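You operate a simulated robot arm through the tools that you are given. There is no shell and no other tool. Be economical: measure what you need, move in short steps, check, and stop when the job is done.

You are at the controls of a simulated robot arm. One attempt, no reset.

JOB
Open the wax lid.
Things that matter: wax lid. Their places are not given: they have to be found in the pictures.

It is judged by the outcome, as a careful person would: the job done as asked, and still so three seconds after it is handed in. It fails if anything else is knocked over, pushed out of place, dropped, spilled or broken.

ROBOT AND FRAMES
A 7-joint arm with a two-finger parallel gripper, fixed in place. Base frame: the origin is at the foot of the arm, x ahead of it, y to its left, z up. Lengths are in m, angles in degrees, forces in N, time in s.
Its first joint turns from -66.0 to 66.0 degrees. Payload 2.6 kg.
Tool frame: the origin (TCP) lies between the finger pads and is the grasp point; the fingertips stand 0.03 m ahead of it; z points along the fingers, y is the line along which they close. Largest opening 0.094 m; finger width 0.028, thickness 0.01; the body of the gripper, 0.05 by 0.096 m, starts 0.055 m behind the TCP.
Orientation is that of the tool frame in the base frame, as a unit quaternion [w, x, y, z]. With the fingers straight down and closing along the base's y, the tool's x points along the base's -x, its y along +y and its z along -z.

CONTROLS
- The arm moves only by the tool drive_tool. Its argument "moves" is a list that holds one entry, the list of rows, each a list of 7 numbers: the shift along the base's x, y, z in cm, then the turn, a rotation vector about the base's x, y, z in degrees, then the finger opening in cm, from 0 to 9.4. In form: [[[x, y, z, ax, ay, az, hand], ...]]. A call has 1 to 20 rows; each row is the pose to reach, as a shift and turn from the pose commanded when the call began. Rows are played at 5 a second. More than 0.05 m and 8.6 degrees between two rows, or a gripper value outside its range, and nothing of the call is played. Where a pose cannot be reached the arm comes as near as it can. A force on the tool above 40 N (or 10 N above the force at the start of the call, whichever is more), or a blocked arm, ends the call early, and 0.2 s more pass. The fingers move at their own pace (about 0.072 m/s each) and stop on an object; they squeeze with about 25 N. The grip force told is the motor's: it shows also when the fingers shut on nothing. Time passes only in rows, and 0.2 s behind the last, so rows that repeat a pose let the fingers close. It gives the time, the measured TCP pose, the force on the tool (base axes), the opening and the grip force at its end, in the units of the frame above (readings bear some noise), and new pictures: "pictures" is both (left out), scene, wrist or none.
- Cameras (640 x 400 px; columns grow to the right, rows downward): "scene" is fixed at [0.0353, 0.4304, 0.6039]; the picture's right is [-0.85, -0.53, 0.00], its down [-0.18, 0.29, -0.94] and it looks along [0.50, -0.80, -0.34] (base axes); focal length 309 px, centre (320, 200). "wrist" rides on the gripper at [-0.037, 0, -0.058] in the tool frame; the picture's right is [0.00, -1.00, 0.00], its down [0.97, 0.00, -0.24] and it looks along [0.24, 0.00, 0.97] (tool axes); focal length 218 px, centre (320, 200).
- probe_pixels(camera, pixels): for up to 12 pixels [column, row] of the newest picture of that camera ("zoom" is the newest enlarged one), the place [x, y, z] in the base frame of the surface seen there, good to about 0.002 m, but the place of the scene camera against the robot may be out by one fixed shift of up to 0.025 m in any direction. No time passes.
- inspect(camera, box): a new picture of the part [left, top, right, bottom] of that camera's present view, enlarged. No time passes.
- hand_in(): hands the job in; it is judged then, once.

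Go step by step. Measure first, check grasps and placings, and put right what went wrong. The budget is 60 turns and 120 pictures, counting those below and the enlarged ones. Unless the task says otherwise, let go and move clear before handing in, and close with one line.

The tools are called after ">>>" by a JSON object that holds its "op" and its "data". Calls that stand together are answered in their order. drive_tool: Moves the arm, as the interface text tells. Its arguments: {"type":"object","properties":{"moves":{"type":"array","items":{"type":"array","items":{"type":"array","items":{"type":"number"}}}},"pictures":{"type":"string","enum":["both","scene","wrist","none"]}},"required":["moves"]} The other tools are called the same way: probe_pixels (camera, pixels) gives the place of the surface under pixels of a picture; inspect (camera, box) takes an enlarged picture of a part of a camera's view; hand_in () hands the job in.

At the start:

```text
time_s: 0.0
tool_pos: [0.3083, -0.1886, 0.4061]
tool_rot: [0.0, 0.001, 1.0, 0.0]
ft_force: [0.3, -0.5, 0.6]
width: 0.0938
finger_force: 0.0
```

scene: 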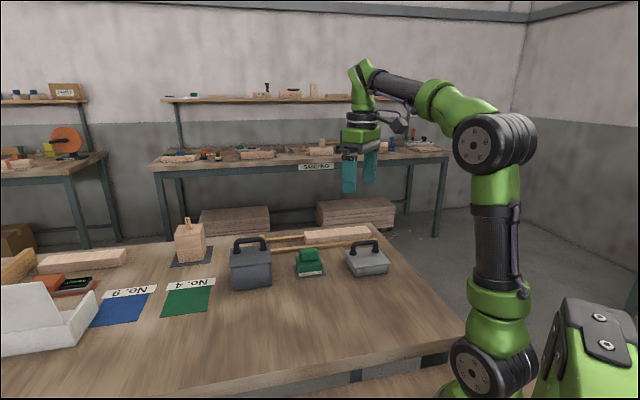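
wrist: 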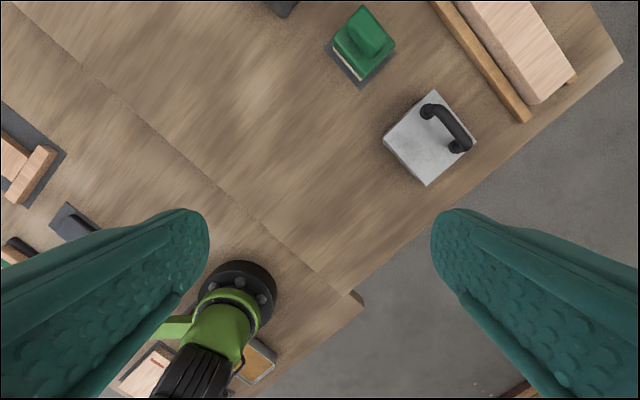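

The scene shows a dark box with a handle at about (250,265) and a pale grey one with a handle at about (367,260). I'll enlarge both to find out which one has the wax lid.

>>> {"op": "inspect", "data": {"camera": "scene", "box": [220, 220, 400, 300]}}

>>> {"op": "inspect", "data": {"camera": "wrist", "box": [320, 60, 500, 200]}}

>>> {"op": "inspect", "data": {"camera": "scene", "box": [0, 200, 240, 350]}}

```text
3.56 times, centred on (310, 260) of scene
```

zoom: 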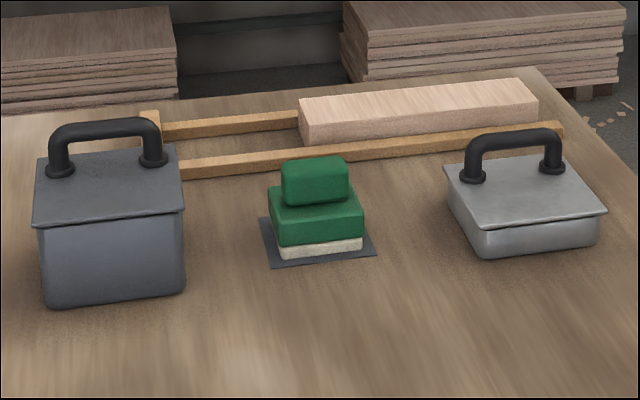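

```text
2.86 times, centred on (410, 130) of wrist
```

zoom: 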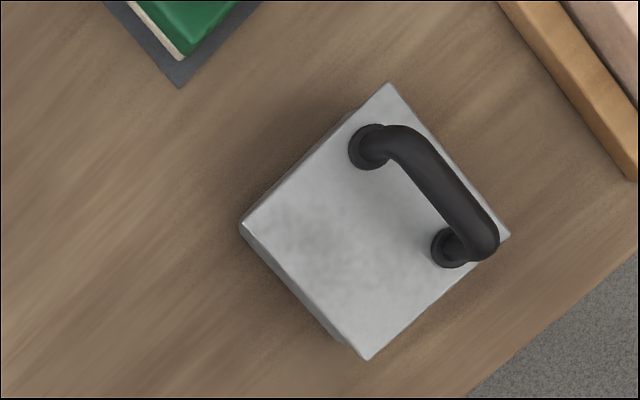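

```text
2.67 times, centred on (120, 275) of scene
```

zoom: 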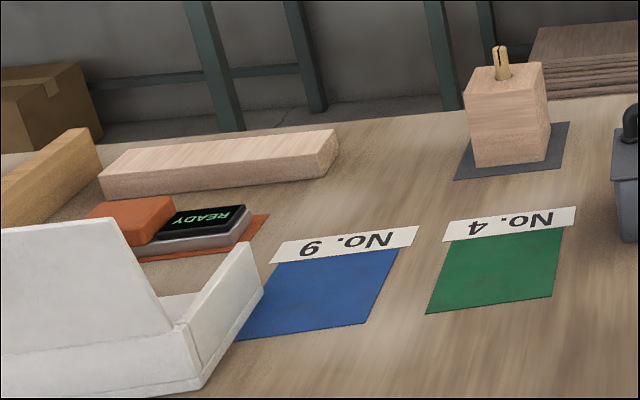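

The two candidates are a tall dark box and a shallow tin, and neither shows a label from here. I'll probe both and look for more marks.

>>> {"op": "probe_pixels", "data": {"camera": "wrist", "pixels": [[428, 91], [384, 138], [425, 184], [470, 135], [424, 108], [437, 107], [465, 140], [453, 147], [450, 118], [405, 140], [400, 190], [360, 50]]}}

>>> {"op": "probe_pixels", "data": {"camera": "scene", "pixels": [[250, 240], [237, 247], [266, 244], [250, 260], [250, 280], [368, 243], [365, 262], [352, 254], [376, 252], [365, 272], [388, 262], [345, 250]]}}

>>> {"op": "inspect", "data": {"camera": "wrist", "box": [0, 90, 290, 400]}}

>>> {"op": "inspect", "data": {"camera": "scene", "box": [150, 80, 460, 180]}}

```text
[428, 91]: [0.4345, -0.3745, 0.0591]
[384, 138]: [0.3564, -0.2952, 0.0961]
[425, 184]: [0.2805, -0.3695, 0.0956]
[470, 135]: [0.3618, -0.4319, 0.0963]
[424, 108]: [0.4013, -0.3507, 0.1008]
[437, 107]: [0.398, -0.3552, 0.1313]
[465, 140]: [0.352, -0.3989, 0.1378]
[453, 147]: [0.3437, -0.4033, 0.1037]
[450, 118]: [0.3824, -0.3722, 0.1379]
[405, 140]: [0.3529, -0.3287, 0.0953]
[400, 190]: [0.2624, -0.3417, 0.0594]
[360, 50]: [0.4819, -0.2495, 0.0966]
```

```text
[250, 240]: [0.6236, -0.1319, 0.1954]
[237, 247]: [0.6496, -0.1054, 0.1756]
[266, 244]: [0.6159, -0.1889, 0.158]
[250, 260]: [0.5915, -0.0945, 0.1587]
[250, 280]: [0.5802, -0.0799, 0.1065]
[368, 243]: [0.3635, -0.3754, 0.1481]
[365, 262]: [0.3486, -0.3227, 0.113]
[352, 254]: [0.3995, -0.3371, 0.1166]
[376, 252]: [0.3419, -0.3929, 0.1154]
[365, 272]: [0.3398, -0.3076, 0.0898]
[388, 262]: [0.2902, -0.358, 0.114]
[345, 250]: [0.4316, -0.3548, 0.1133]
```

```text
1.29 times, centred on (145, 245) of wrist
```

zoom: 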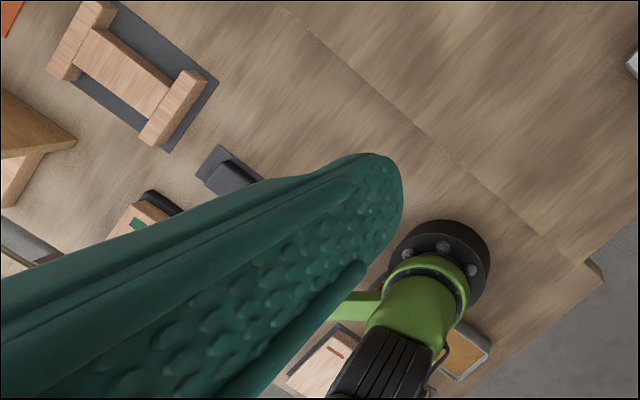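

```text
2.06 times, centred on (305, 130) of scene
```

zoom: 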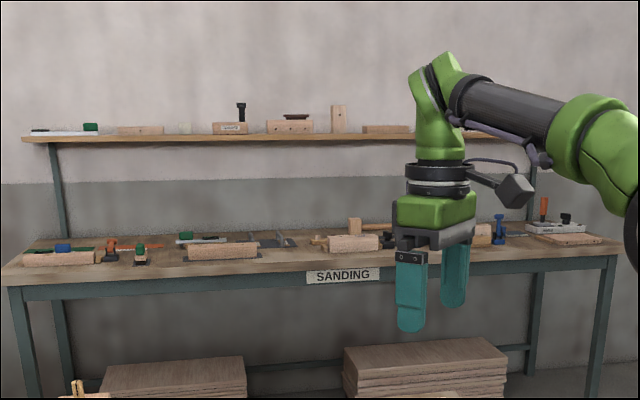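

The tin's lid is level at z≈0.096 (by the wrist camera), and the bar handle runs from (0.40,-0.35) to (0.35,-0.40). I'll move the wrist camera to see the dark box and the tin more closely before deciding.

>>> {"op": "drive_tool", "data": {"moves": [[[4, 2, 0, 0, 0, 0, 9.4], [8, 4, 0, 0, 0, 0, 9.4], [12, 6, 0, 0, 0, 0, 9.4], [12, 6, 0, 0, 0, 0, 9.4]]], "pictures": "wrist"}}

```text
time_s: 1.0
tool_pos: [0.4261, -0.1297, 0.4056]
tool_rot: [0.0, -0.001, 1.0, 0.001]
ft_force: [0.1, -0.3, -0.5]
width: 0.094
finger_force: 0.0
```

wrist: 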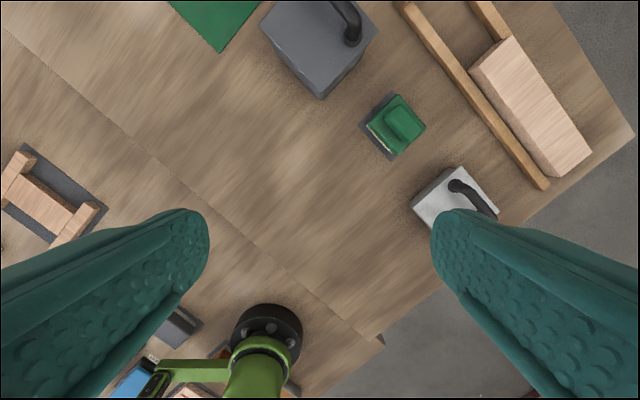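

The wrist view shows the dark box at (320,45) with no label. I'll enlarge it and probe the table around the tin.

>>> {"op": "inspect", "data": {"camera": "wrist", "box": [240, 0, 400, 100]}}

>>> {"op": "probe_pixels", "data": {"camera": "wrist", "pixels": [[400, 170], [300, 150], [320, 70], [343, 10], [354, 40], [440, 185], [459, 186], [200, 180], [405, 120], [480, 100], [520, 160], [350, 220]]}}

>>> {"op": "probe_pixels", "data": {"camera": "scene", "pixels": [[330, 300], [366, 278], [340, 270], [395, 275], [345, 250], [349, 261], [396, 257], [384, 262], [364, 274], [388, 270], [354, 271], [300, 270]]}}

```text
4.00 times, centred on (320, 50) of wrist
```

zoom: 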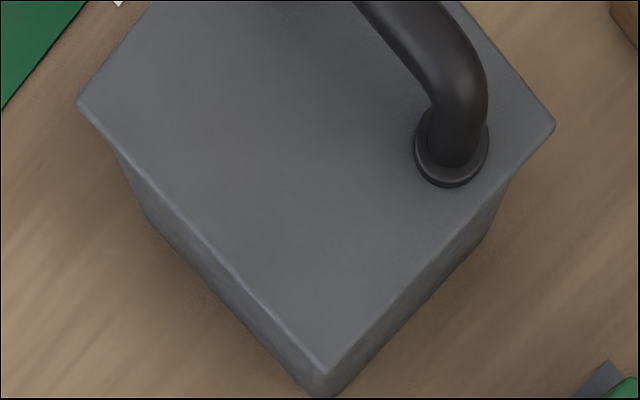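

```text
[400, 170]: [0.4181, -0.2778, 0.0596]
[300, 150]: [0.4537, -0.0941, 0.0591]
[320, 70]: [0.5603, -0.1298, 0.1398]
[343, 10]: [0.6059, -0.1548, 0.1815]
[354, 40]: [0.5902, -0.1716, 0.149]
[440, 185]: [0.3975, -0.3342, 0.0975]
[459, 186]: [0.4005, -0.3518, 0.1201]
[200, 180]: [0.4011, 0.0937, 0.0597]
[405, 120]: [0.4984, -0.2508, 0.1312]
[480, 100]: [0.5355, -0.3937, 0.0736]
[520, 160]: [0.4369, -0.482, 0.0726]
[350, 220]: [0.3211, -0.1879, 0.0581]
```

```text
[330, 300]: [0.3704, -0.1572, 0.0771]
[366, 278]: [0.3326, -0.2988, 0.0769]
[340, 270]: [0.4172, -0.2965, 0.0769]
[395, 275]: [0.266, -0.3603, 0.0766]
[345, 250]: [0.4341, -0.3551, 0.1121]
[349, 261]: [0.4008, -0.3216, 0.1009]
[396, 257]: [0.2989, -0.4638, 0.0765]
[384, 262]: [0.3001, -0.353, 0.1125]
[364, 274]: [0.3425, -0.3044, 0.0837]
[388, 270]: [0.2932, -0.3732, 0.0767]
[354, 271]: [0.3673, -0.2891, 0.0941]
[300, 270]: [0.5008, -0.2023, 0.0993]
```

The table near the tin is at z≈0.059 by the wrist camera, and the scene camera reads about 0.018 higher. The dark box is a tall bin beyond reach, so the shallow tin, which looks like a wax tin, is my target. I'll move above its handle with the fingers turned to close across the bar.

>>> {"op": "drive_tool", "data": {"moves": [[[-0.7, -3.1, -1.5, 0, 0, 5.5, 9.4], [-1.4, -6.2, -3, 0, 0, 11, 9.4], [-2.1, -9.3, -4.5, 0, 0, 16.5, 9.4], [-2.8, -12.4, -6, 0, 0, 22, 9.4], [-3.5, -15.5, -7.5, 0, 0, 27.5, 9.4], [-4.2, -18.6, -9, 0, 0, 33, 9.4], [-4.9, -21.7, -10.5, 0, 0, 38, 9.4], [-5.4, -24.7, -12, 0, 0, 43, 9.4], [-5.4, -24.7, -12, 0, 0, 43, 9.4]]]}}

```text
time_s: 3.0
tool_pos: [0.3729, -0.3755, 0.286]
tool_rot: [0.0, -0.367, 0.93, 0.0]
ft_force: [0.2, 0.2, -0.4]
width: 0.0942
finger_force: 0.1
```

scene: 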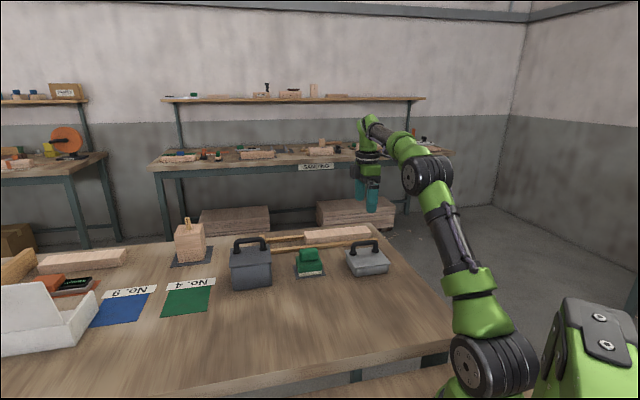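
wrist: 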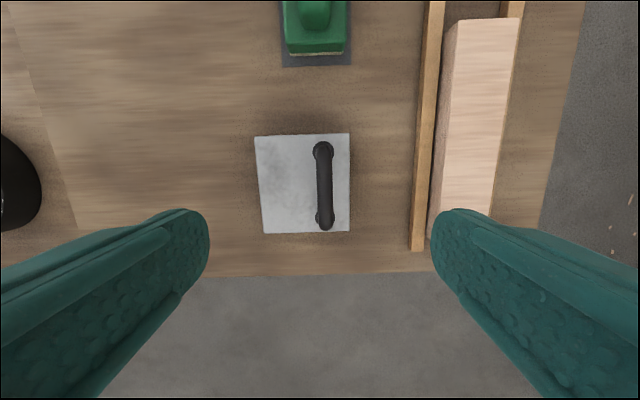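

The bar is seen at (324,185), nearly lined up with the image's vertical. I'll measure its ends, the lid and the neighbours.

>>> {"op": "probe_pixels", "data": {"camera": "wrist", "pixels": [[323, 160], [325, 185], [325, 210], [256, 138], [265, 231], [348, 231], [348, 135], [335, 185], [420, 180], [450, 150], [290, 185], [300, 245]]}}

>>> {"op": "inspect", "data": {"camera": "wrist", "box": [230, 115, 390, 250]}}

```text
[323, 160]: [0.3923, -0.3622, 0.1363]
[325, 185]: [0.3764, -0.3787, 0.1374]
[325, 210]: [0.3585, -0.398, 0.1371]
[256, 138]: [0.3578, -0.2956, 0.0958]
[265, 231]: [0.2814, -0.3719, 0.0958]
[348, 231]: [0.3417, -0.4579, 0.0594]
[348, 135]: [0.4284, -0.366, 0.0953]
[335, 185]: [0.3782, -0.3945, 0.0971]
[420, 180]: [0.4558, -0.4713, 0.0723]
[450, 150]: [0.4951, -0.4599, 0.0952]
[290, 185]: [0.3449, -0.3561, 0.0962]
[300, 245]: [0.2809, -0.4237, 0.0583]
```

```text
2.96 times, centred on (310, 182) of wrist
```

zoom: 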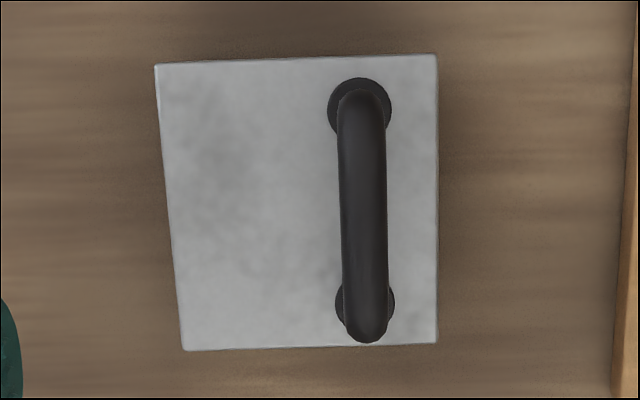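

The bar's middle is at about (0.375,-0.379) with its top at z=0.137, and it lies at about 46°. I'll turn 2.5° more and descend with the fingers open to 5 cm until the TCP is at the bar.

>>> {"op": "drive_tool", "data": {"moves": [[[0.2, -0.35, -2, 0, 0, 2.5, 5], [0.2, -0.35, -5, 0, 0, 2.5, 5], [0.2, -0.35, -8, 0, 0, 2.5, 5], [0.2, -0.35, -10.5, 0, 0, 2.5, 5], [0.2, -0.35, -12.5, 0, 0, 2.5, 5], [0.2, -0.35, -14, 0, 0, 2.5, 5], [0.2, -0.35, -15, 0, 0, 2.5, 5], [0.2, -0.35, -15, 0, 0, 2.5, 5]]]}}

```text
time_s: 4.8
tool_pos: [0.3762, -0.3802, 0.1349]
tool_rot: [0.001, -0.386, 0.922, 0.0]
ft_force: [-0.4, -0.3, 0.1]
width: 0.05
finger_force: 0.0
```

scene: 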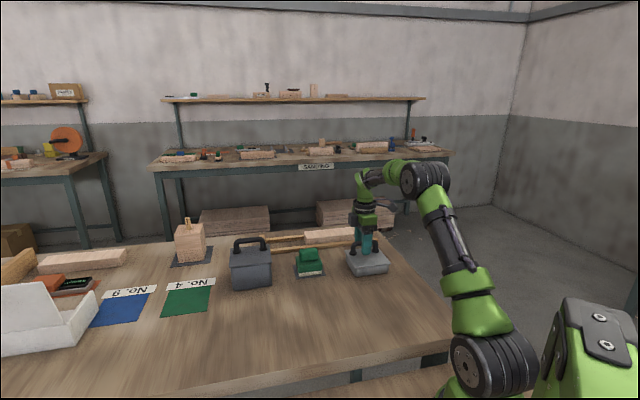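
wrist: 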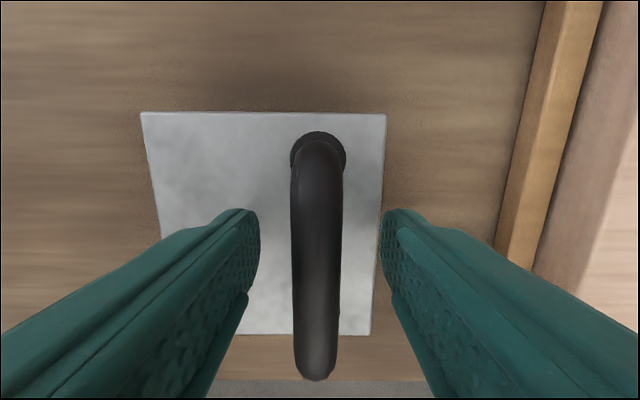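

The bar is centred between the fingers, at columns 292 to 342. I'll close on it.

>>> {"op": "drive_tool", "data": {"moves": [[[0, 0, 0, 0, 0, 0, 0], [0, 0, 0, 0, 0, 0, 0], [0, 0, 0, 0, 0, 0, 0]]], "pictures": "wrist"}}

```text
time_s: 5.6
tool_pos: [0.3752, -0.3794, 0.1371]
tool_rot: [0.0, -0.386, 0.922, 0.003]
ft_force: [-13.6, 12.9, 3.6]
width: 0.0201
finger_force: 44.9
```

wrist: 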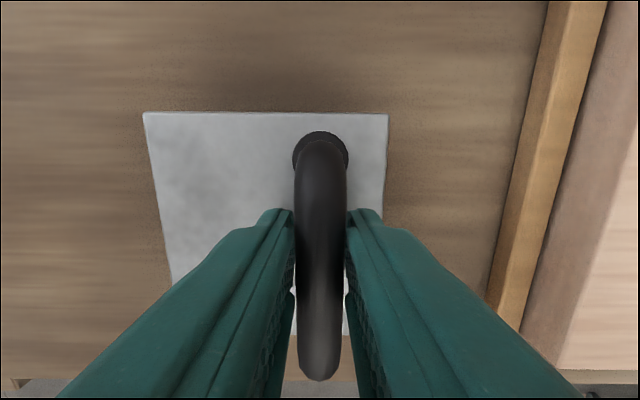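

The fingers grip the bar at 2.0 cm, with about 18 N of side load along the closing line. I'll ease that off by 1.5 mm and lift 1 cm to see how the lid behaves.

>>> {"op": "drive_tool", "data": {"moves": [[[-0.1, 0.1, 0.1, 0, 0, 0, 0], [-0.1, 0.1, 0.4, 0, 0, 0, 0], [-0.12, 0.12, 0.7, 0, 0, 0, 0], [-0.15, 0.15, 1.0, 0, 0, 0, 0]]]}}

```text
time_s: 6.6
tool_pos: [0.3732, -0.3764, 0.1436]
tool_rot: [-0.001, -0.387, 0.922, 0.005]
ft_force: [-15.1, 12.8, -18.8]
width: 0.0203
finger_force: 45.3
```

scene: 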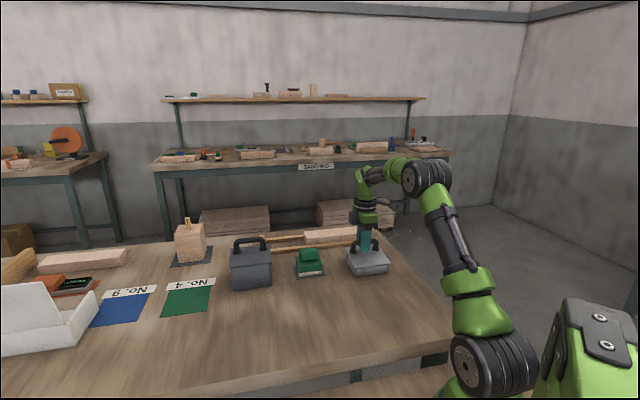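
wrist: 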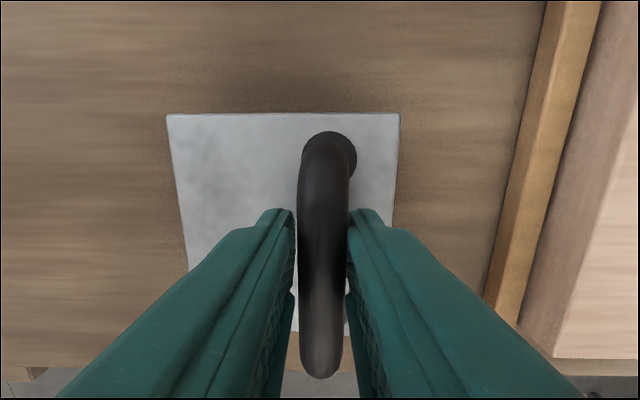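

>>> {"op": "inspect", "data": {"camera": "scene", "box": [330, 225, 410, 285]}}

>>> {"op": "probe_pixels", "data": {"camera": "wrist", "pixels": [[170, 118], [395, 118], [190, 255], [230, 180], [385, 170], [280, 150]]}}

```text
6.67 times, centred on (370, 255) of scene
```

zoom: 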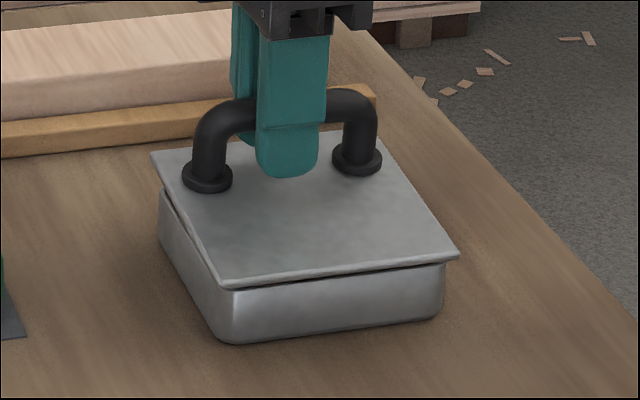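

```text
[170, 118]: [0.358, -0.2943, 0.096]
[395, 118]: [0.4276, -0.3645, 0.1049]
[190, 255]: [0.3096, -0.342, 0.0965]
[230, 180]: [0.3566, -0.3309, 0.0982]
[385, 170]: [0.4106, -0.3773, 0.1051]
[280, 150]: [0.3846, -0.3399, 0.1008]
```

The near edge stays at z≈0.096 while the far edge has risen to 0.105. So the lid is hinged on its near edge, the line from (0.358,-0.295) to (0.281,-0.372). I'll follow the arc up to 30°, turning the tool with the lid.

>>> {"op": "drive_tool", "data": {"moves": [[[-0.23, 0.23, -0.18, -4.24, -4.24, 0, 0], [-0.49, 0.49, 0.27, -7.07, -7.07, 0, 0], [-0.83, 0.83, 0.81, -10.6, -10.6, 0, 0], [-1.22, 1.22, 1.29, -14.1, -14.1, 0, 0], [-1.63, 1.63, 1.73, -17.7, -17.7, 0, 0], [-2.06, 2.06, 2.12, -21.2, -21.2, 0, 0], [-2.06, 2.06, 2.12, -21.2, -21.2, 0, 0]]]}}

```text
time_s: 8.2
tool_pos: [0.3538, -0.3572, 0.1685]
tool_rot: [0.098, -0.374, 0.89, -0.242]
ft_force: [-6.6, -3.8, 0.3]
width: 0.0203
finger_force: 44.6
```

scene: 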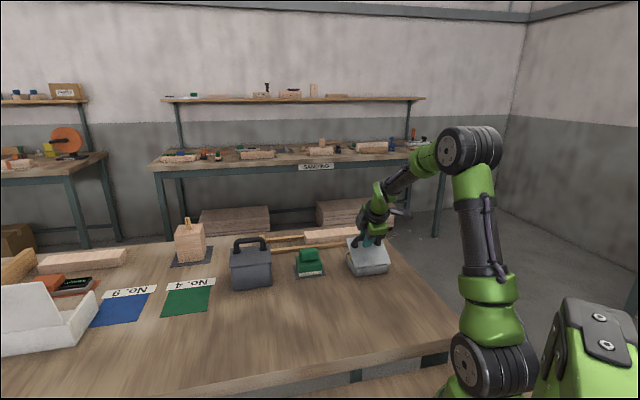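
wrist: 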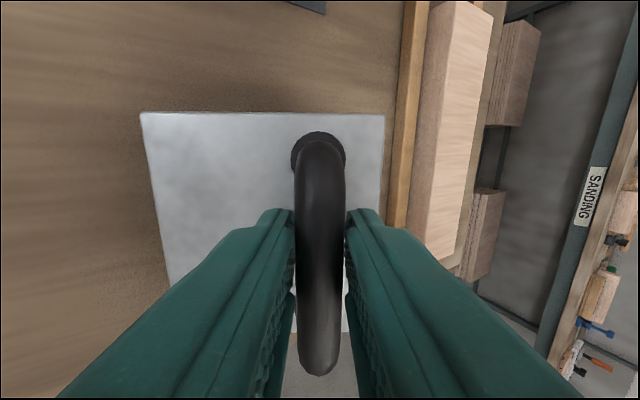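

The lid follows at 30° and the loads are small. I'll continue along the arc to 60°.

>>> {"op": "drive_tool", "data": {"moves": [[[-0.46, 0.46, 0.33, -3.54, -3.54, 0, 0], [-0.93, 0.93, 0.6, -7.07, -7.07, 0, 0], [-1.42, 1.42, 0.82, -10.6, -10.6, 0, 0], [-1.92, 1.92, 0.97, -14.1, -14.1, 0, 0], [-2.43, 2.43, 1.06, -17.7, -17.7, 0, 0], [-2.95, 2.95, 1.09, -21.2, -21.2, 0, 0], [-2.95, 2.95, 1.09, -21.2, -21.2, 0, 0]]]}}

```text
time_s: 9.8
tool_pos: [0.3259, -0.3303, 0.1815]
tool_rot: [0.19, -0.332, 0.797, -0.467]
ft_force: [-9.9, -10.5, 26.7]
width: 0.0202
finger_force: 44.5
```

scene: 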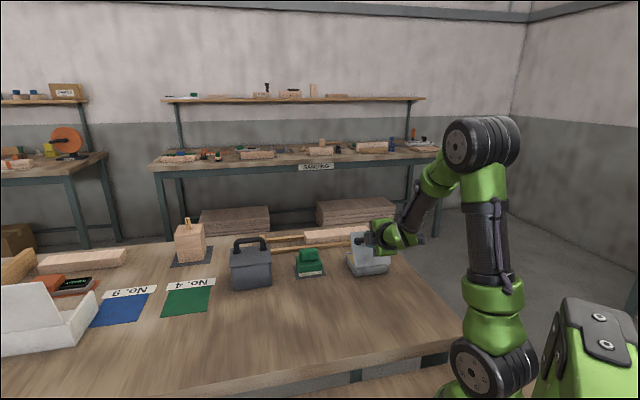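
wrist: 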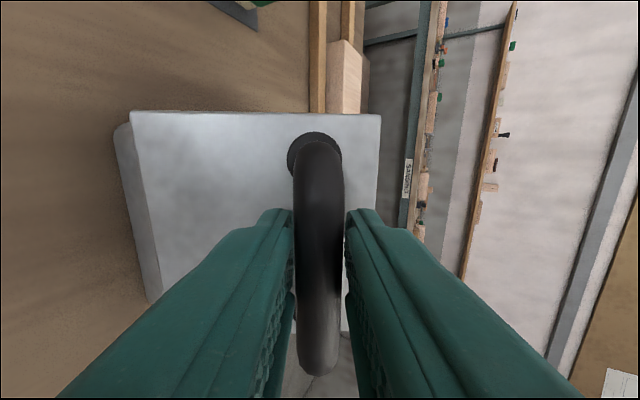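

The lid is at about 60° with 27 N of vertical load, because the true arc is a bit higher than my model. I've refitted it and will continue to 90°.

>>> {"op": "drive_tool", "data": {"moves": [[[-0.25, 0.25, 0.34, -3.54, -3.54, 0, 0], [-0.76, 0.76, 0.28, -7.07, -7.07, 0, 0], [-1.25, 1.25, 0.16, -10.6, -10.6, 0, 0], [-1.74, 1.74, -0.02, -14.1, -14.1, 0, 0], [-2.22, 2.22, -0.26, -17.7, -17.7, 0, 0], [-2.68, 2.68, -0.56, -21.2, -21.2, 0, 0], [-2.68, 2.68, -0.56, -21.2, -21.2, 0, 0]]]}}

```text
time_s: 11.2
tool_pos: [0.3007, -0.3039, 0.1758]
tool_rot: [0.267, -0.274, 0.653, -0.653]
ft_force: [-1.8, 1.8, 3.6]
width: 0.0205
finger_force: 45.3
out of reach, approached as far as the arm can: row 6, 7
stopped in row 7: the force on the tool passed its limit (the readings are from after the stop); the commanded pose is now the measured one
```

scene: 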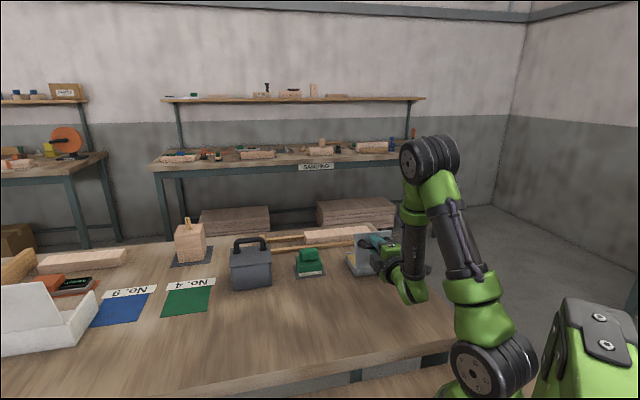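
wrist: 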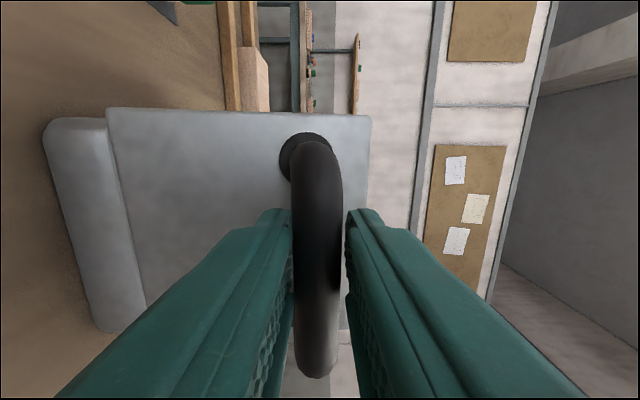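

The lid is now about vertical (tool tilt 90°, n-shift as predicted) and the arm is near its limit. I'll open the fingers a little while they still straddle the bar, to see whether the lid stays put.

>>> {"op": "drive_tool", "data": {"moves": [[[0, 0, 0, 0, 0, 0, 3.0], [0, 0, 0, 0, 0, 0, 4.0], [0, 0, 0, 0, 0, 0, 4.0], [0, 0, 0, 0, 0, 0, 4.0]]]}}

>>> {"op": "inspect", "data": {"camera": "scene", "box": [330, 210, 430, 300]}}

```text
time_s: 12.2
tool_pos: [0.3005, -0.304, 0.1766]
tool_rot: [0.267, -0.274, 0.655, -0.652]
ft_force: [-0.7, 0.1, 0.7]
width: 0.0398
finger_force: 0.1
```

scene: 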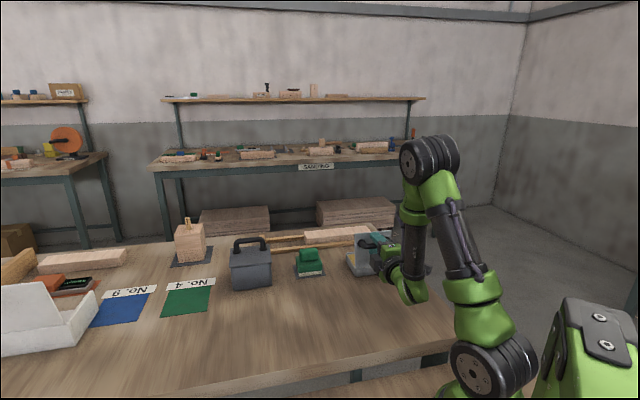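
wrist: 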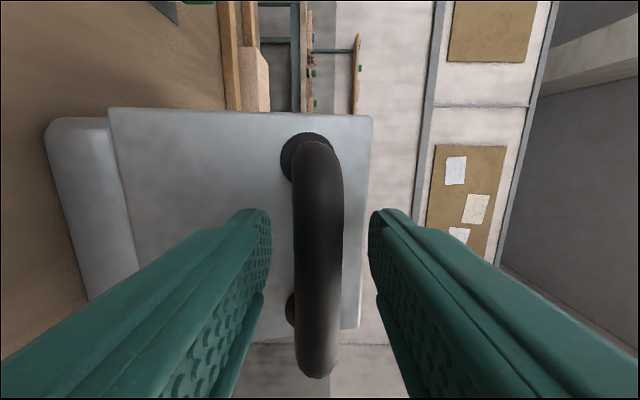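

```text
4.44 times, centred on (380, 255) of scene
```

zoom: 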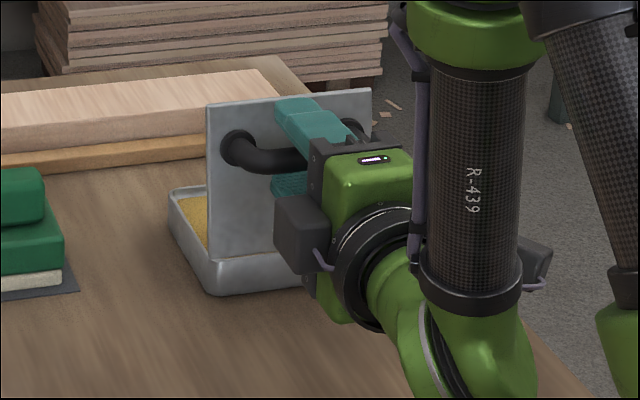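

The tin holds yellow wax, and the released lid stays up near 87°. I'll back straight out along the fingers, away from the lid, in small steps.

>>> {"op": "drive_tool", "data": {"moves": [[[-0.5, 0.5, 0, 0, 0, 0, 5], [-1, 1, 0, 0, 0, 0, 5], [-1.5, 1.5, 0, 0, 0, 0, 5], [-2, 2, 0, 0, 0, 0, 5], [-2, 2, 0, 0, 0, 0, 5]]]}}

```text
time_s: 13.4
tool_pos: [0.301, -0.3047, 0.1746]
tool_rot: [0.266, -0.273, 0.654, -0.653]
ft_force: [0.2, 0.2, 0.2]
width: 0.0499
finger_force: 0.0
out of reach, approached as far as the arm can: row 1, 2, 3, 4, 5
```

scene: 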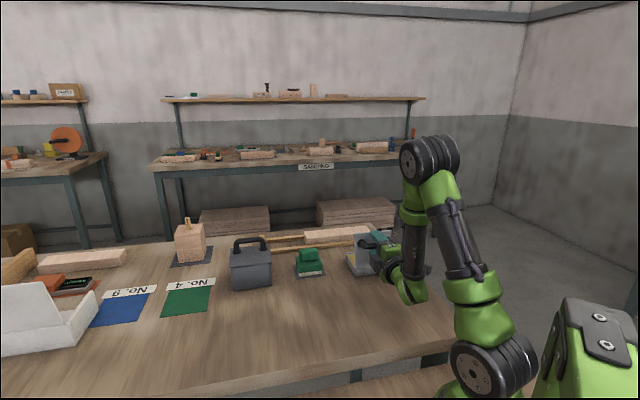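
wrist: 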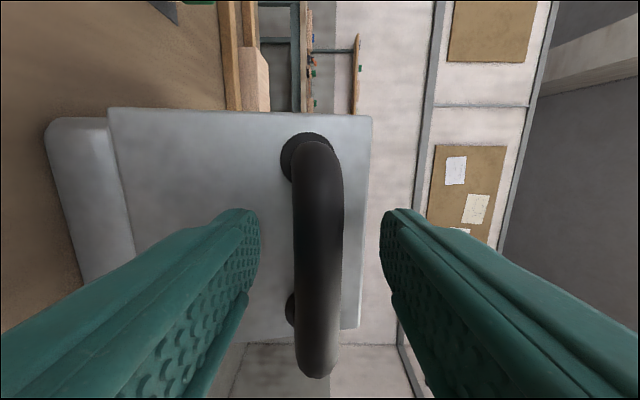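

The arm can't back up at this tilt. I'll tilt the tool back toward pointing down in small steps, which should free some room, and read where it ends up.

>>> {"op": "drive_tool", "data": {"moves": [[[0, 0, 0, 2.1, 2.1, 0, 5], [0, 0, 0.1, 4.2, 4.2, 0, 5], [0, 0, 0.2, 7.07, 7.07, 0, 5], [0, 0, 0.2, 7.07, 7.07, 0, 5]]]}}

```text
time_s: 14.4
tool_pos: [0.2996, -0.3043, 0.1779]
tool_rot: [0.242, -0.297, 0.708, -0.592]
ft_force: [0.1, -0.1, 0.1]
width: 0.0499
finger_force: 0.1
```

scene: 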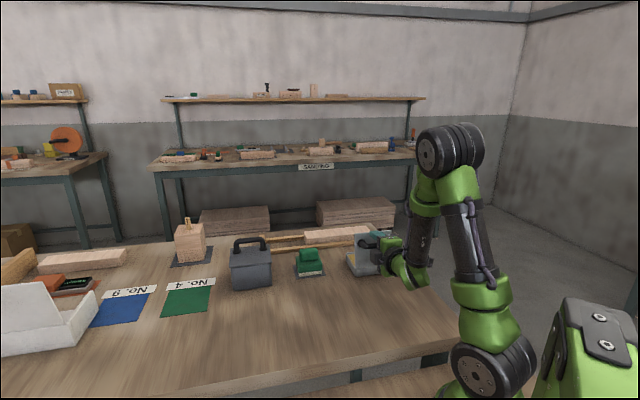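
wrist: 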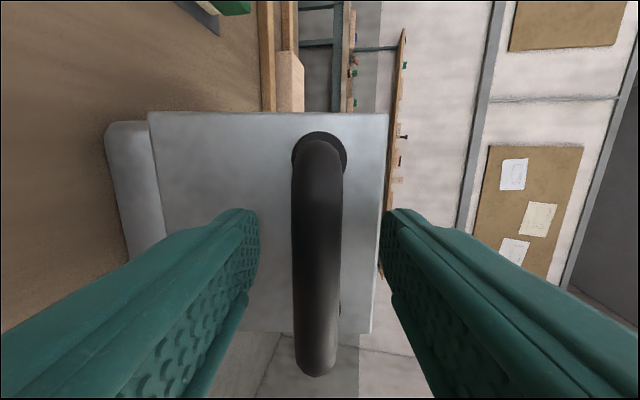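

The tool moved freely to a tilt of about 80° and the lid didn't stir. To be sure it's well open, I'll regrip the round bar and ease it a few degrees past vertical, watching the force.

>>> {"op": "drive_tool", "data": {"moves": [[[0, 0, 0, 0, 0, 0, 1.5], [0, 0, 0, 0, 0, 0, 1.5], [0, 0, 0, 0, 0, 0, 1.5], [-0.2, 0.2, -0.12, 0, 0, 0, 1.5], [-0.4, 0.4, -0.3, 0, 0, 0, 1.5]]], "pictures": "wrist"}}

```text
time_s: 15.6
tool_pos: [0.2998, -0.306, 0.1763]
tool_rot: [0.244, -0.297, 0.705, -0.597]
ft_force: [-4.6, 9.0, 26.7]
width: 0.0201
finger_force: 45.1
out of reach, approached as far as the arm can: row 4, 5
```

wrist: 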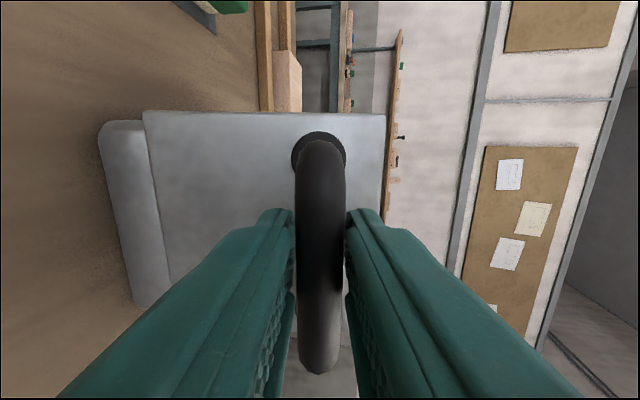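

The arm is at its limit in that direction, so I'll let go again. I'll tilt back further while withdrawing.

>>> {"op": "drive_tool", "data": {"moves": [[[0, 0, 0, 0, 0, 0, 5], [0, 0, 0, 0, 0, 0, 5], [0, 0, 0.3, 2.1, 2.1, 0, 5], [-0.2, 0.2, 0.4, 4.2, 4.2, 0, 5], [-0.66, 0.66, 0.45, 7.07, 7.07, 0, 5], [-0.66, 0.66, 0.45, 7.07, 7.07, 0, 5]]], "pictures": "wrist"}}

```text
time_s: 17.0
tool_pos: [0.2938, -0.298, 0.1789]
tool_rot: [0.217, -0.317, 0.757, -0.528]
ft_force: [0.0, 0.3, 0.5]
width: 0.0498
finger_force: 0.1
```

wrist: 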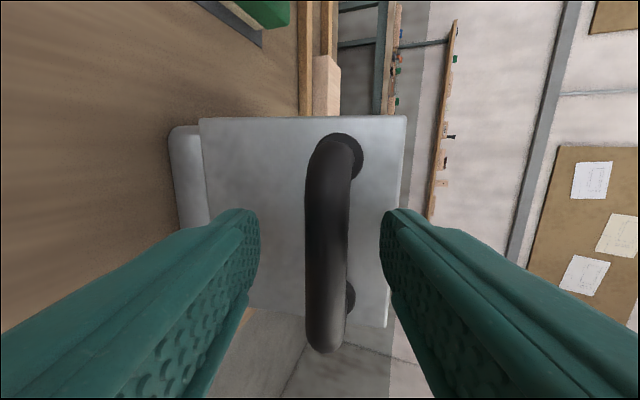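

It's tilting and withdrawing freely now, with no contact. I'll continue out along the fingers.

>>> {"op": "drive_tool", "data": {"moves": [[[-0.64, 0.64, 0.6, 3.54, 3.54, 0, 5.2], [-1.27, 1.27, 1.2, 7.07, 7.07, 0, 5.4], [-2.12, 2.12, 1.8, 7.07, 7.07, 0, 5.4], [-3.18, 3.18, 2.5, 7.07, 7.07, 0, 5.4], [-4.24, 4.24, 3.2, 7.07, 7.07, 0, 5.4], [-4.24, 4.24, 3.2, 7.07, 7.07, 0, 5.4]]]}}

```text
time_s: 18.4
tool_pos: [0.2649, -0.2704, 0.2184]
tool_rot: [0.188, -0.336, 0.8, -0.459]
ft_force: [-0.2, 0.3, 0.2]
width: 0.0538
finger_force: 0.1
out of reach, approached as far as the arm can: row 4, 5, 6
```

scene: 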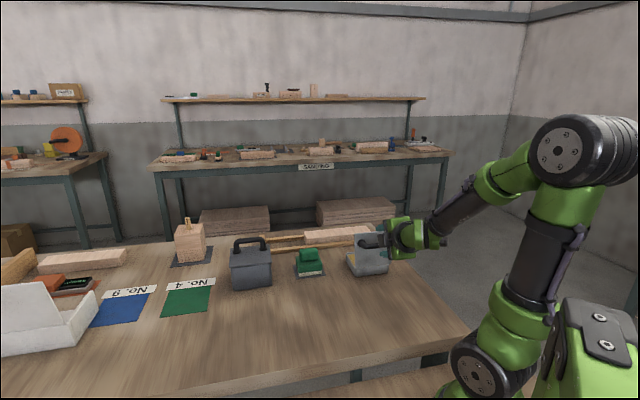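
wrist: 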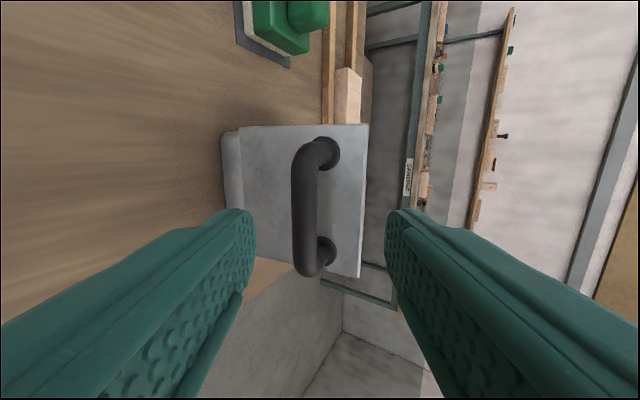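

The fingertips are clear of the bar. I'll rise and tilt the tool back to pointing down.

>>> {"op": "drive_tool", "data": {"moves": [[[0, 0, 2, 0, 0, 0, 5.4], [0, 0, 4.5, 3, 3, 0, 5.4], [0, 0, 7, 8, 8, 0, 5.4], [0, 0, 9.5, 13, 13, 0, 5.4], [0, 0, 12, 18, 18, 0, 5.4], [0, 0, 14.5, 24, 24, 0, 5.4], [0, 0, 16, 30, 30, 0, 5.4], [0, 0, 16, 36, 36, 0, 5.4], [0, 0, 16, 42, 42, 0, 3], [0, 0, 16, 42, 42, 0, 0]]]}}

>>> {"op": "inspect", "data": {"camera": "scene", "box": [330, 210, 430, 300]}}

```text
time_s: 20.6
tool_pos: [0.2661, -0.2716, 0.3775]
tool_rot: [-0.001, -0.387, 0.922, -0.002]
ft_force: [-0.4, -0.8, -0.3]
width: 0.0003
finger_force: 22.6
```

scene: 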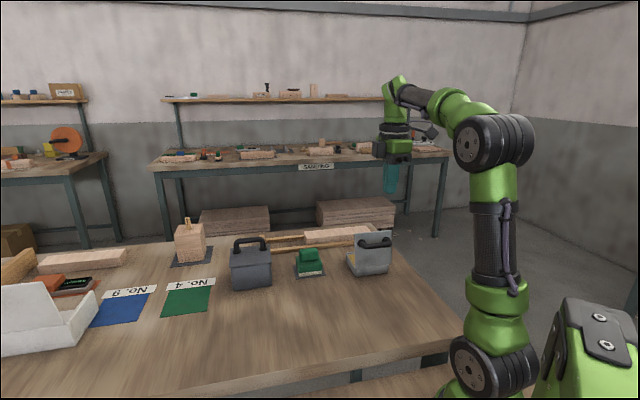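
wrist: 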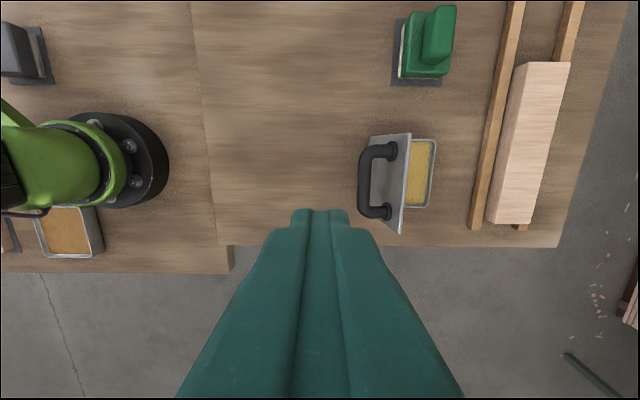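

```text
4.44 times, centred on (380, 255) of scene
```

zoom: 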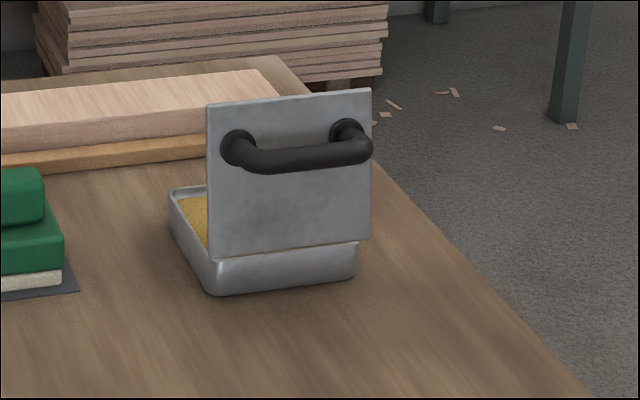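

The lid stands open by itself and the wax shows, with nothing else disturbed. I'll measure its angle.

>>> {"op": "probe_pixels", "data": {"camera": "wrist", "pixels": [[408, 140], [402, 228], [395, 215], [372, 190], [375, 180], [400, 180], [390, 185], [383, 178]]}}

>>> {"op": "probe_pixels", "data": {"camera": "scene", "pixels": [[378, 236], [362, 238], [370, 255], [370, 260], [380, 263], [365, 264]]}}

```text
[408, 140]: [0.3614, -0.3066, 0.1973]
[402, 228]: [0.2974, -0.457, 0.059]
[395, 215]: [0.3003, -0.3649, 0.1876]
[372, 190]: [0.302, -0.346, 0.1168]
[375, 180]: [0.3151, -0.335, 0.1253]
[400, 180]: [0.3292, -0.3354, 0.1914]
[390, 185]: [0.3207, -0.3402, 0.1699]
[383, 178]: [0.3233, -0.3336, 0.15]
```

```text
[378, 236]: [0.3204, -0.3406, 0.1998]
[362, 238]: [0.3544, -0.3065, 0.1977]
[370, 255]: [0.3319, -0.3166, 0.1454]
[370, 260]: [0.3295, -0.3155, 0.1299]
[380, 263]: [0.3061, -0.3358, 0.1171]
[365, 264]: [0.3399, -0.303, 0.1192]
```

The lid leans at about 81°, held only by hinge friction. To make it secure, I'll go over the far side with closed fingers and nudge its inner face gently past vertical.

>>> {"op": "drive_tool", "data": {"moves": [[[2.4, -2.6, 0, 0, 0, 0, 0], [4.8, -5.2, 0, 0, 0, 0, 0], [7.2, -7.8, 0, 0, 0, 0, 0], [9.6, -10.4, 0, 0, 0, 0, 0], [9.6, -10.4, -4, 0, 0, 0, 0], [9.6, -10.4, -8, 0, 0, 0, 0], [9.6, -10.4, -12, 0, 0, 0, 0], [9.6, -10.4, -16, 0, 0, 0, 0], [9.6, -10.4, -18.7, 0, 0, 0, 0], [9.6, -10.4, -18.7, 0, 0, 0, 0]]]}}

>>> {"op": "inspect", "data": {"camera": "scene", "box": [330, 210, 430, 300]}}

```text
time_s: 22.8
tool_pos: [0.3611, -0.374, 0.191]
tool_rot: [0.001, -0.387, 0.922, -0.001]
ft_force: [-0.4, 0.5, 0.6]
width: 0.0002
finger_force: 25.1
out of reach, approached as far as the arm can: row 4
```

scene: 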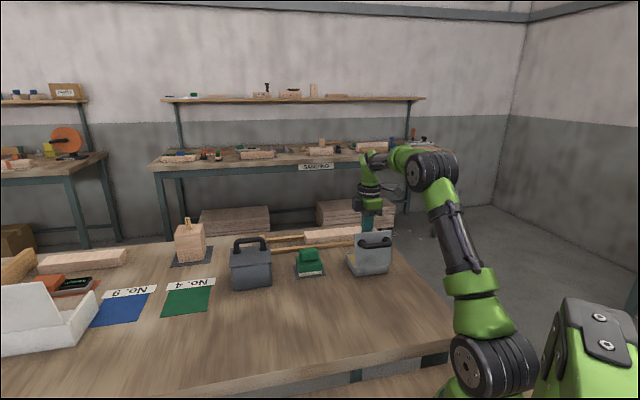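
wrist: 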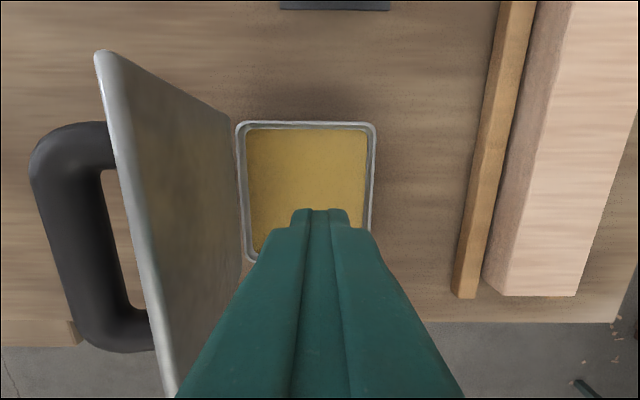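

```text
4.44 times, centred on (380, 255) of scene
```

zoom: 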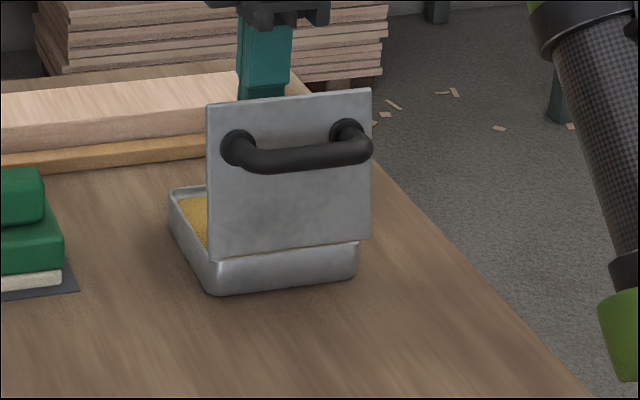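

The fingers hang inside, clear of the lid. I'll push gently toward it, 5 cm in total, slowly at the end.

>>> {"op": "drive_tool", "data": {"moves": [[[-1, 1, 0, 0, 0, 0, 0], [-2, 2, 0, 0, 0, 0, 0], [-2.6, 2.6, 0, 0, 0, 0, 0], [-2.9, 2.9, 0, 0, 0, 0, 0], [-3.2, 3.2, 0, 0, 0, 0, 0], [-3.5, 3.5, 0, 0, 0, 0, 0]]]}}

```text
time_s: 24.2
tool_pos: [0.3277, -0.3388, 0.192]
tool_rot: [0.001, -0.387, 0.922, -0.001]
ft_force: [0.2, -0.8, 0.0]
width: 0.0
finger_force: 25.0
```

scene: 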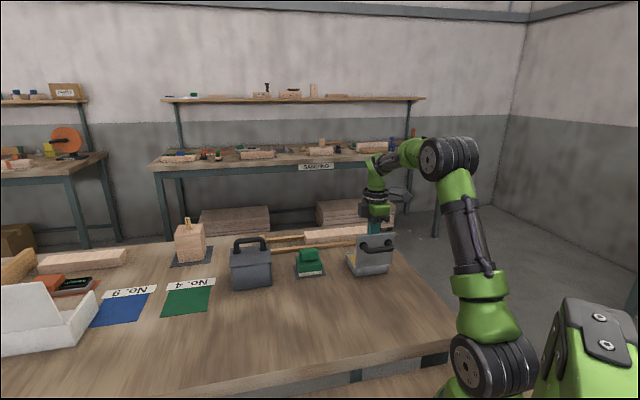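
wrist: 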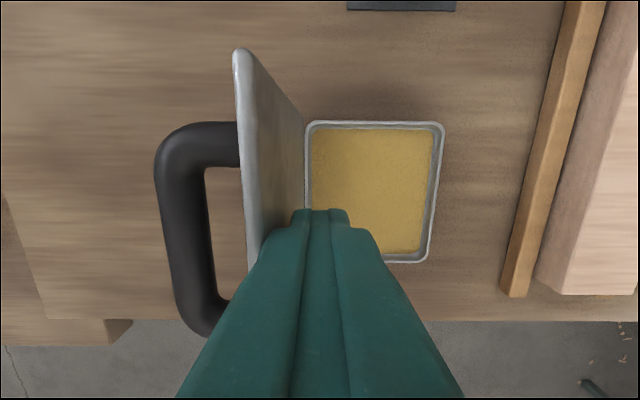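

The force is near zero and the lid seems to yield easily. I'll push another 1.5 cm in small steps.

>>> {"op": "drive_tool", "data": {"moves": [[[-0.25, 0.25, 0, 0, 0, 0, 0], [-0.5, 0.5, 0, 0, 0, 0, 0], [-0.75, 0.75, 0, 0, 0, 0, 0], [-1.0, 1.0, 0, 0, 0, 0, 0]]]}}

>>> {"op": "inspect", "data": {"camera": "scene", "box": [330, 210, 430, 300]}}

>>> {"op": "probe_pixels", "data": {"camera": "scene", "pixels": [[370, 238], [362, 238], [370, 257], [370, 260], [380, 263], [365, 264]]}}

```text
time_s: 25.2
tool_pos: [0.3164, -0.3302, 0.192]
tool_rot: [0.0, -0.386, 0.922, -0.002]
ft_force: [0.1, -0.1, 0.4]
width: 0.0001
finger_force: 25.3
```

scene: 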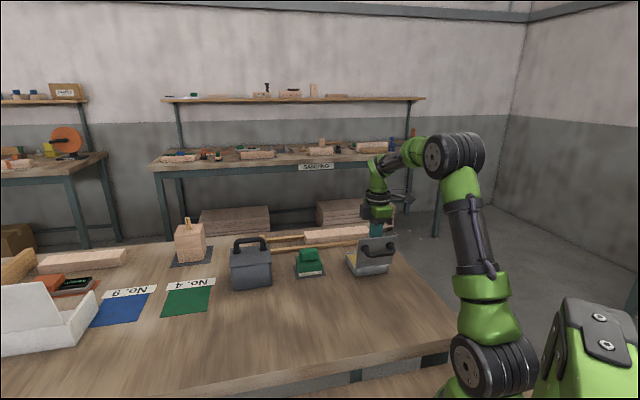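
wrist: 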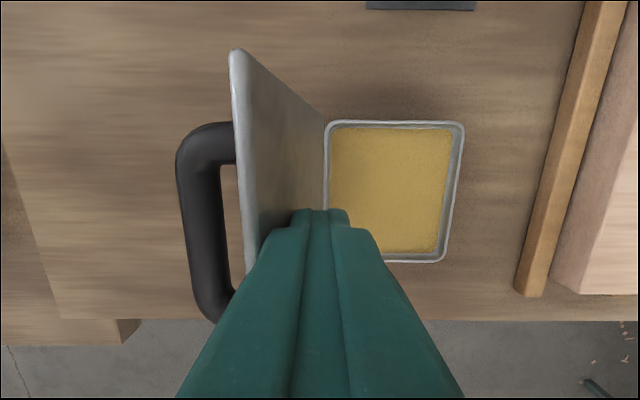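

```text
4.44 times, centred on (380, 255) of scene
```

zoom: 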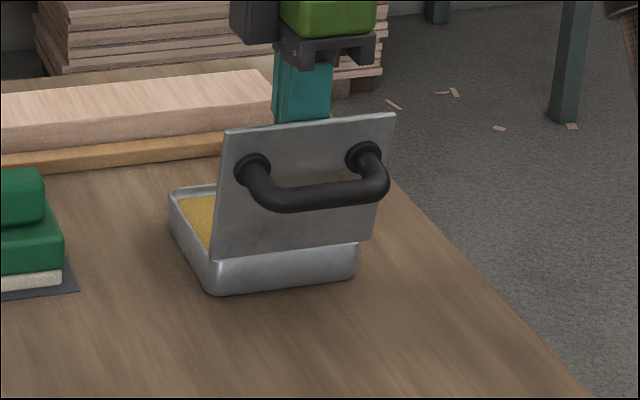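

```text
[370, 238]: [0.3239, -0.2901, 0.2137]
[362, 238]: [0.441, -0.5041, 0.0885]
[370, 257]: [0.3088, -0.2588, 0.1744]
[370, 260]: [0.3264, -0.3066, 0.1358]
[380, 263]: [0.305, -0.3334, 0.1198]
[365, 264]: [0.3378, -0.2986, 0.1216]
```

The lid now leans past vertical, at roughly 100°, and the tin hasn't moved. I'll withdraw inward and then up, and wait to see that it stays.

>>> {"op": "drive_tool", "data": {"moves": [[[1, -1, 0, 0, 0, 0, 0], [2, -2, 0, 0, 0, 0, 0], [2, -2, 4, 0, 0, 0, 0], [2, -2, 8, 0, 0, 0, 0], [2, -2, 12, 0, 0, 0, 0], [2, -2, 16, 0, 0, 0, 0], [2, -2, 16, 0, 0, 0, 0], [2, -2, 16, 0, 0, 0, 0], [2, -2, 16, 0, 0, 0, 0], [2, -2, 16, 0, 0, 0, 0], [2, -2, 16, 0, 0, 0, 0], [2, -2, 16, 0, 0, 0, 0], [2, -2, 16, 0, 0, 0, 0], [2, -2, 16, 0, 0, 0, 0], [2, -2, 16, 0, 0, 0, 0]]]}}

>>> {"op": "inspect", "data": {"camera": "scene", "box": [330, 210, 430, 300]}}

```text
time_s: 28.4
tool_pos: [0.3365, -0.3489, 0.3519]
tool_rot: [0.001, -0.388, 0.922, -0.002]
ft_force: [-0.5, -0.6, -0.1]
width: 0.0001
finger_force: 25.1
```

scene: 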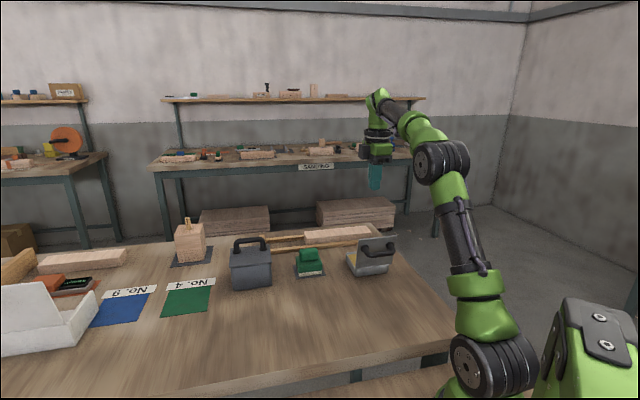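
wrist: 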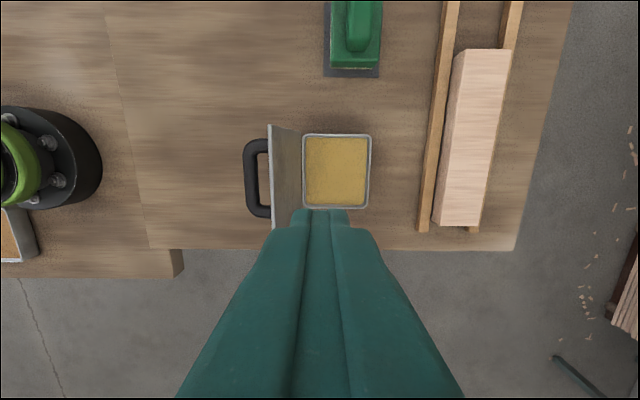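

```text
4.44 times, centred on (380, 255) of scene
```

zoom: 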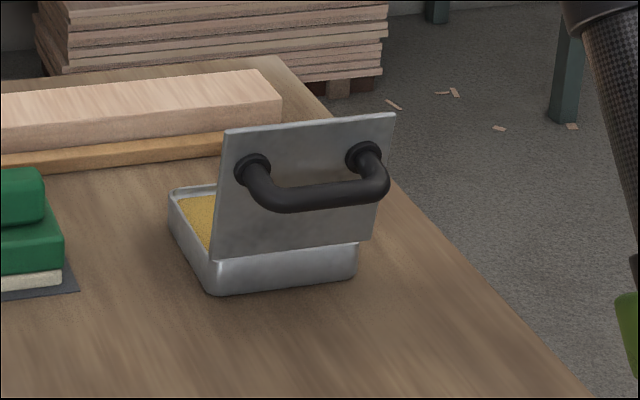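

The lid stayed open past vertical for about two seconds after I moved clear, and everything else is in place, so I'm handing in.

>>> {"op": "hand_in", "data": {}}

```text
The job is handed in.
```

The wax tin's lid is open, leaning back past vertical at roughly 100°; the arm is clear, and nothing else was disturbed.
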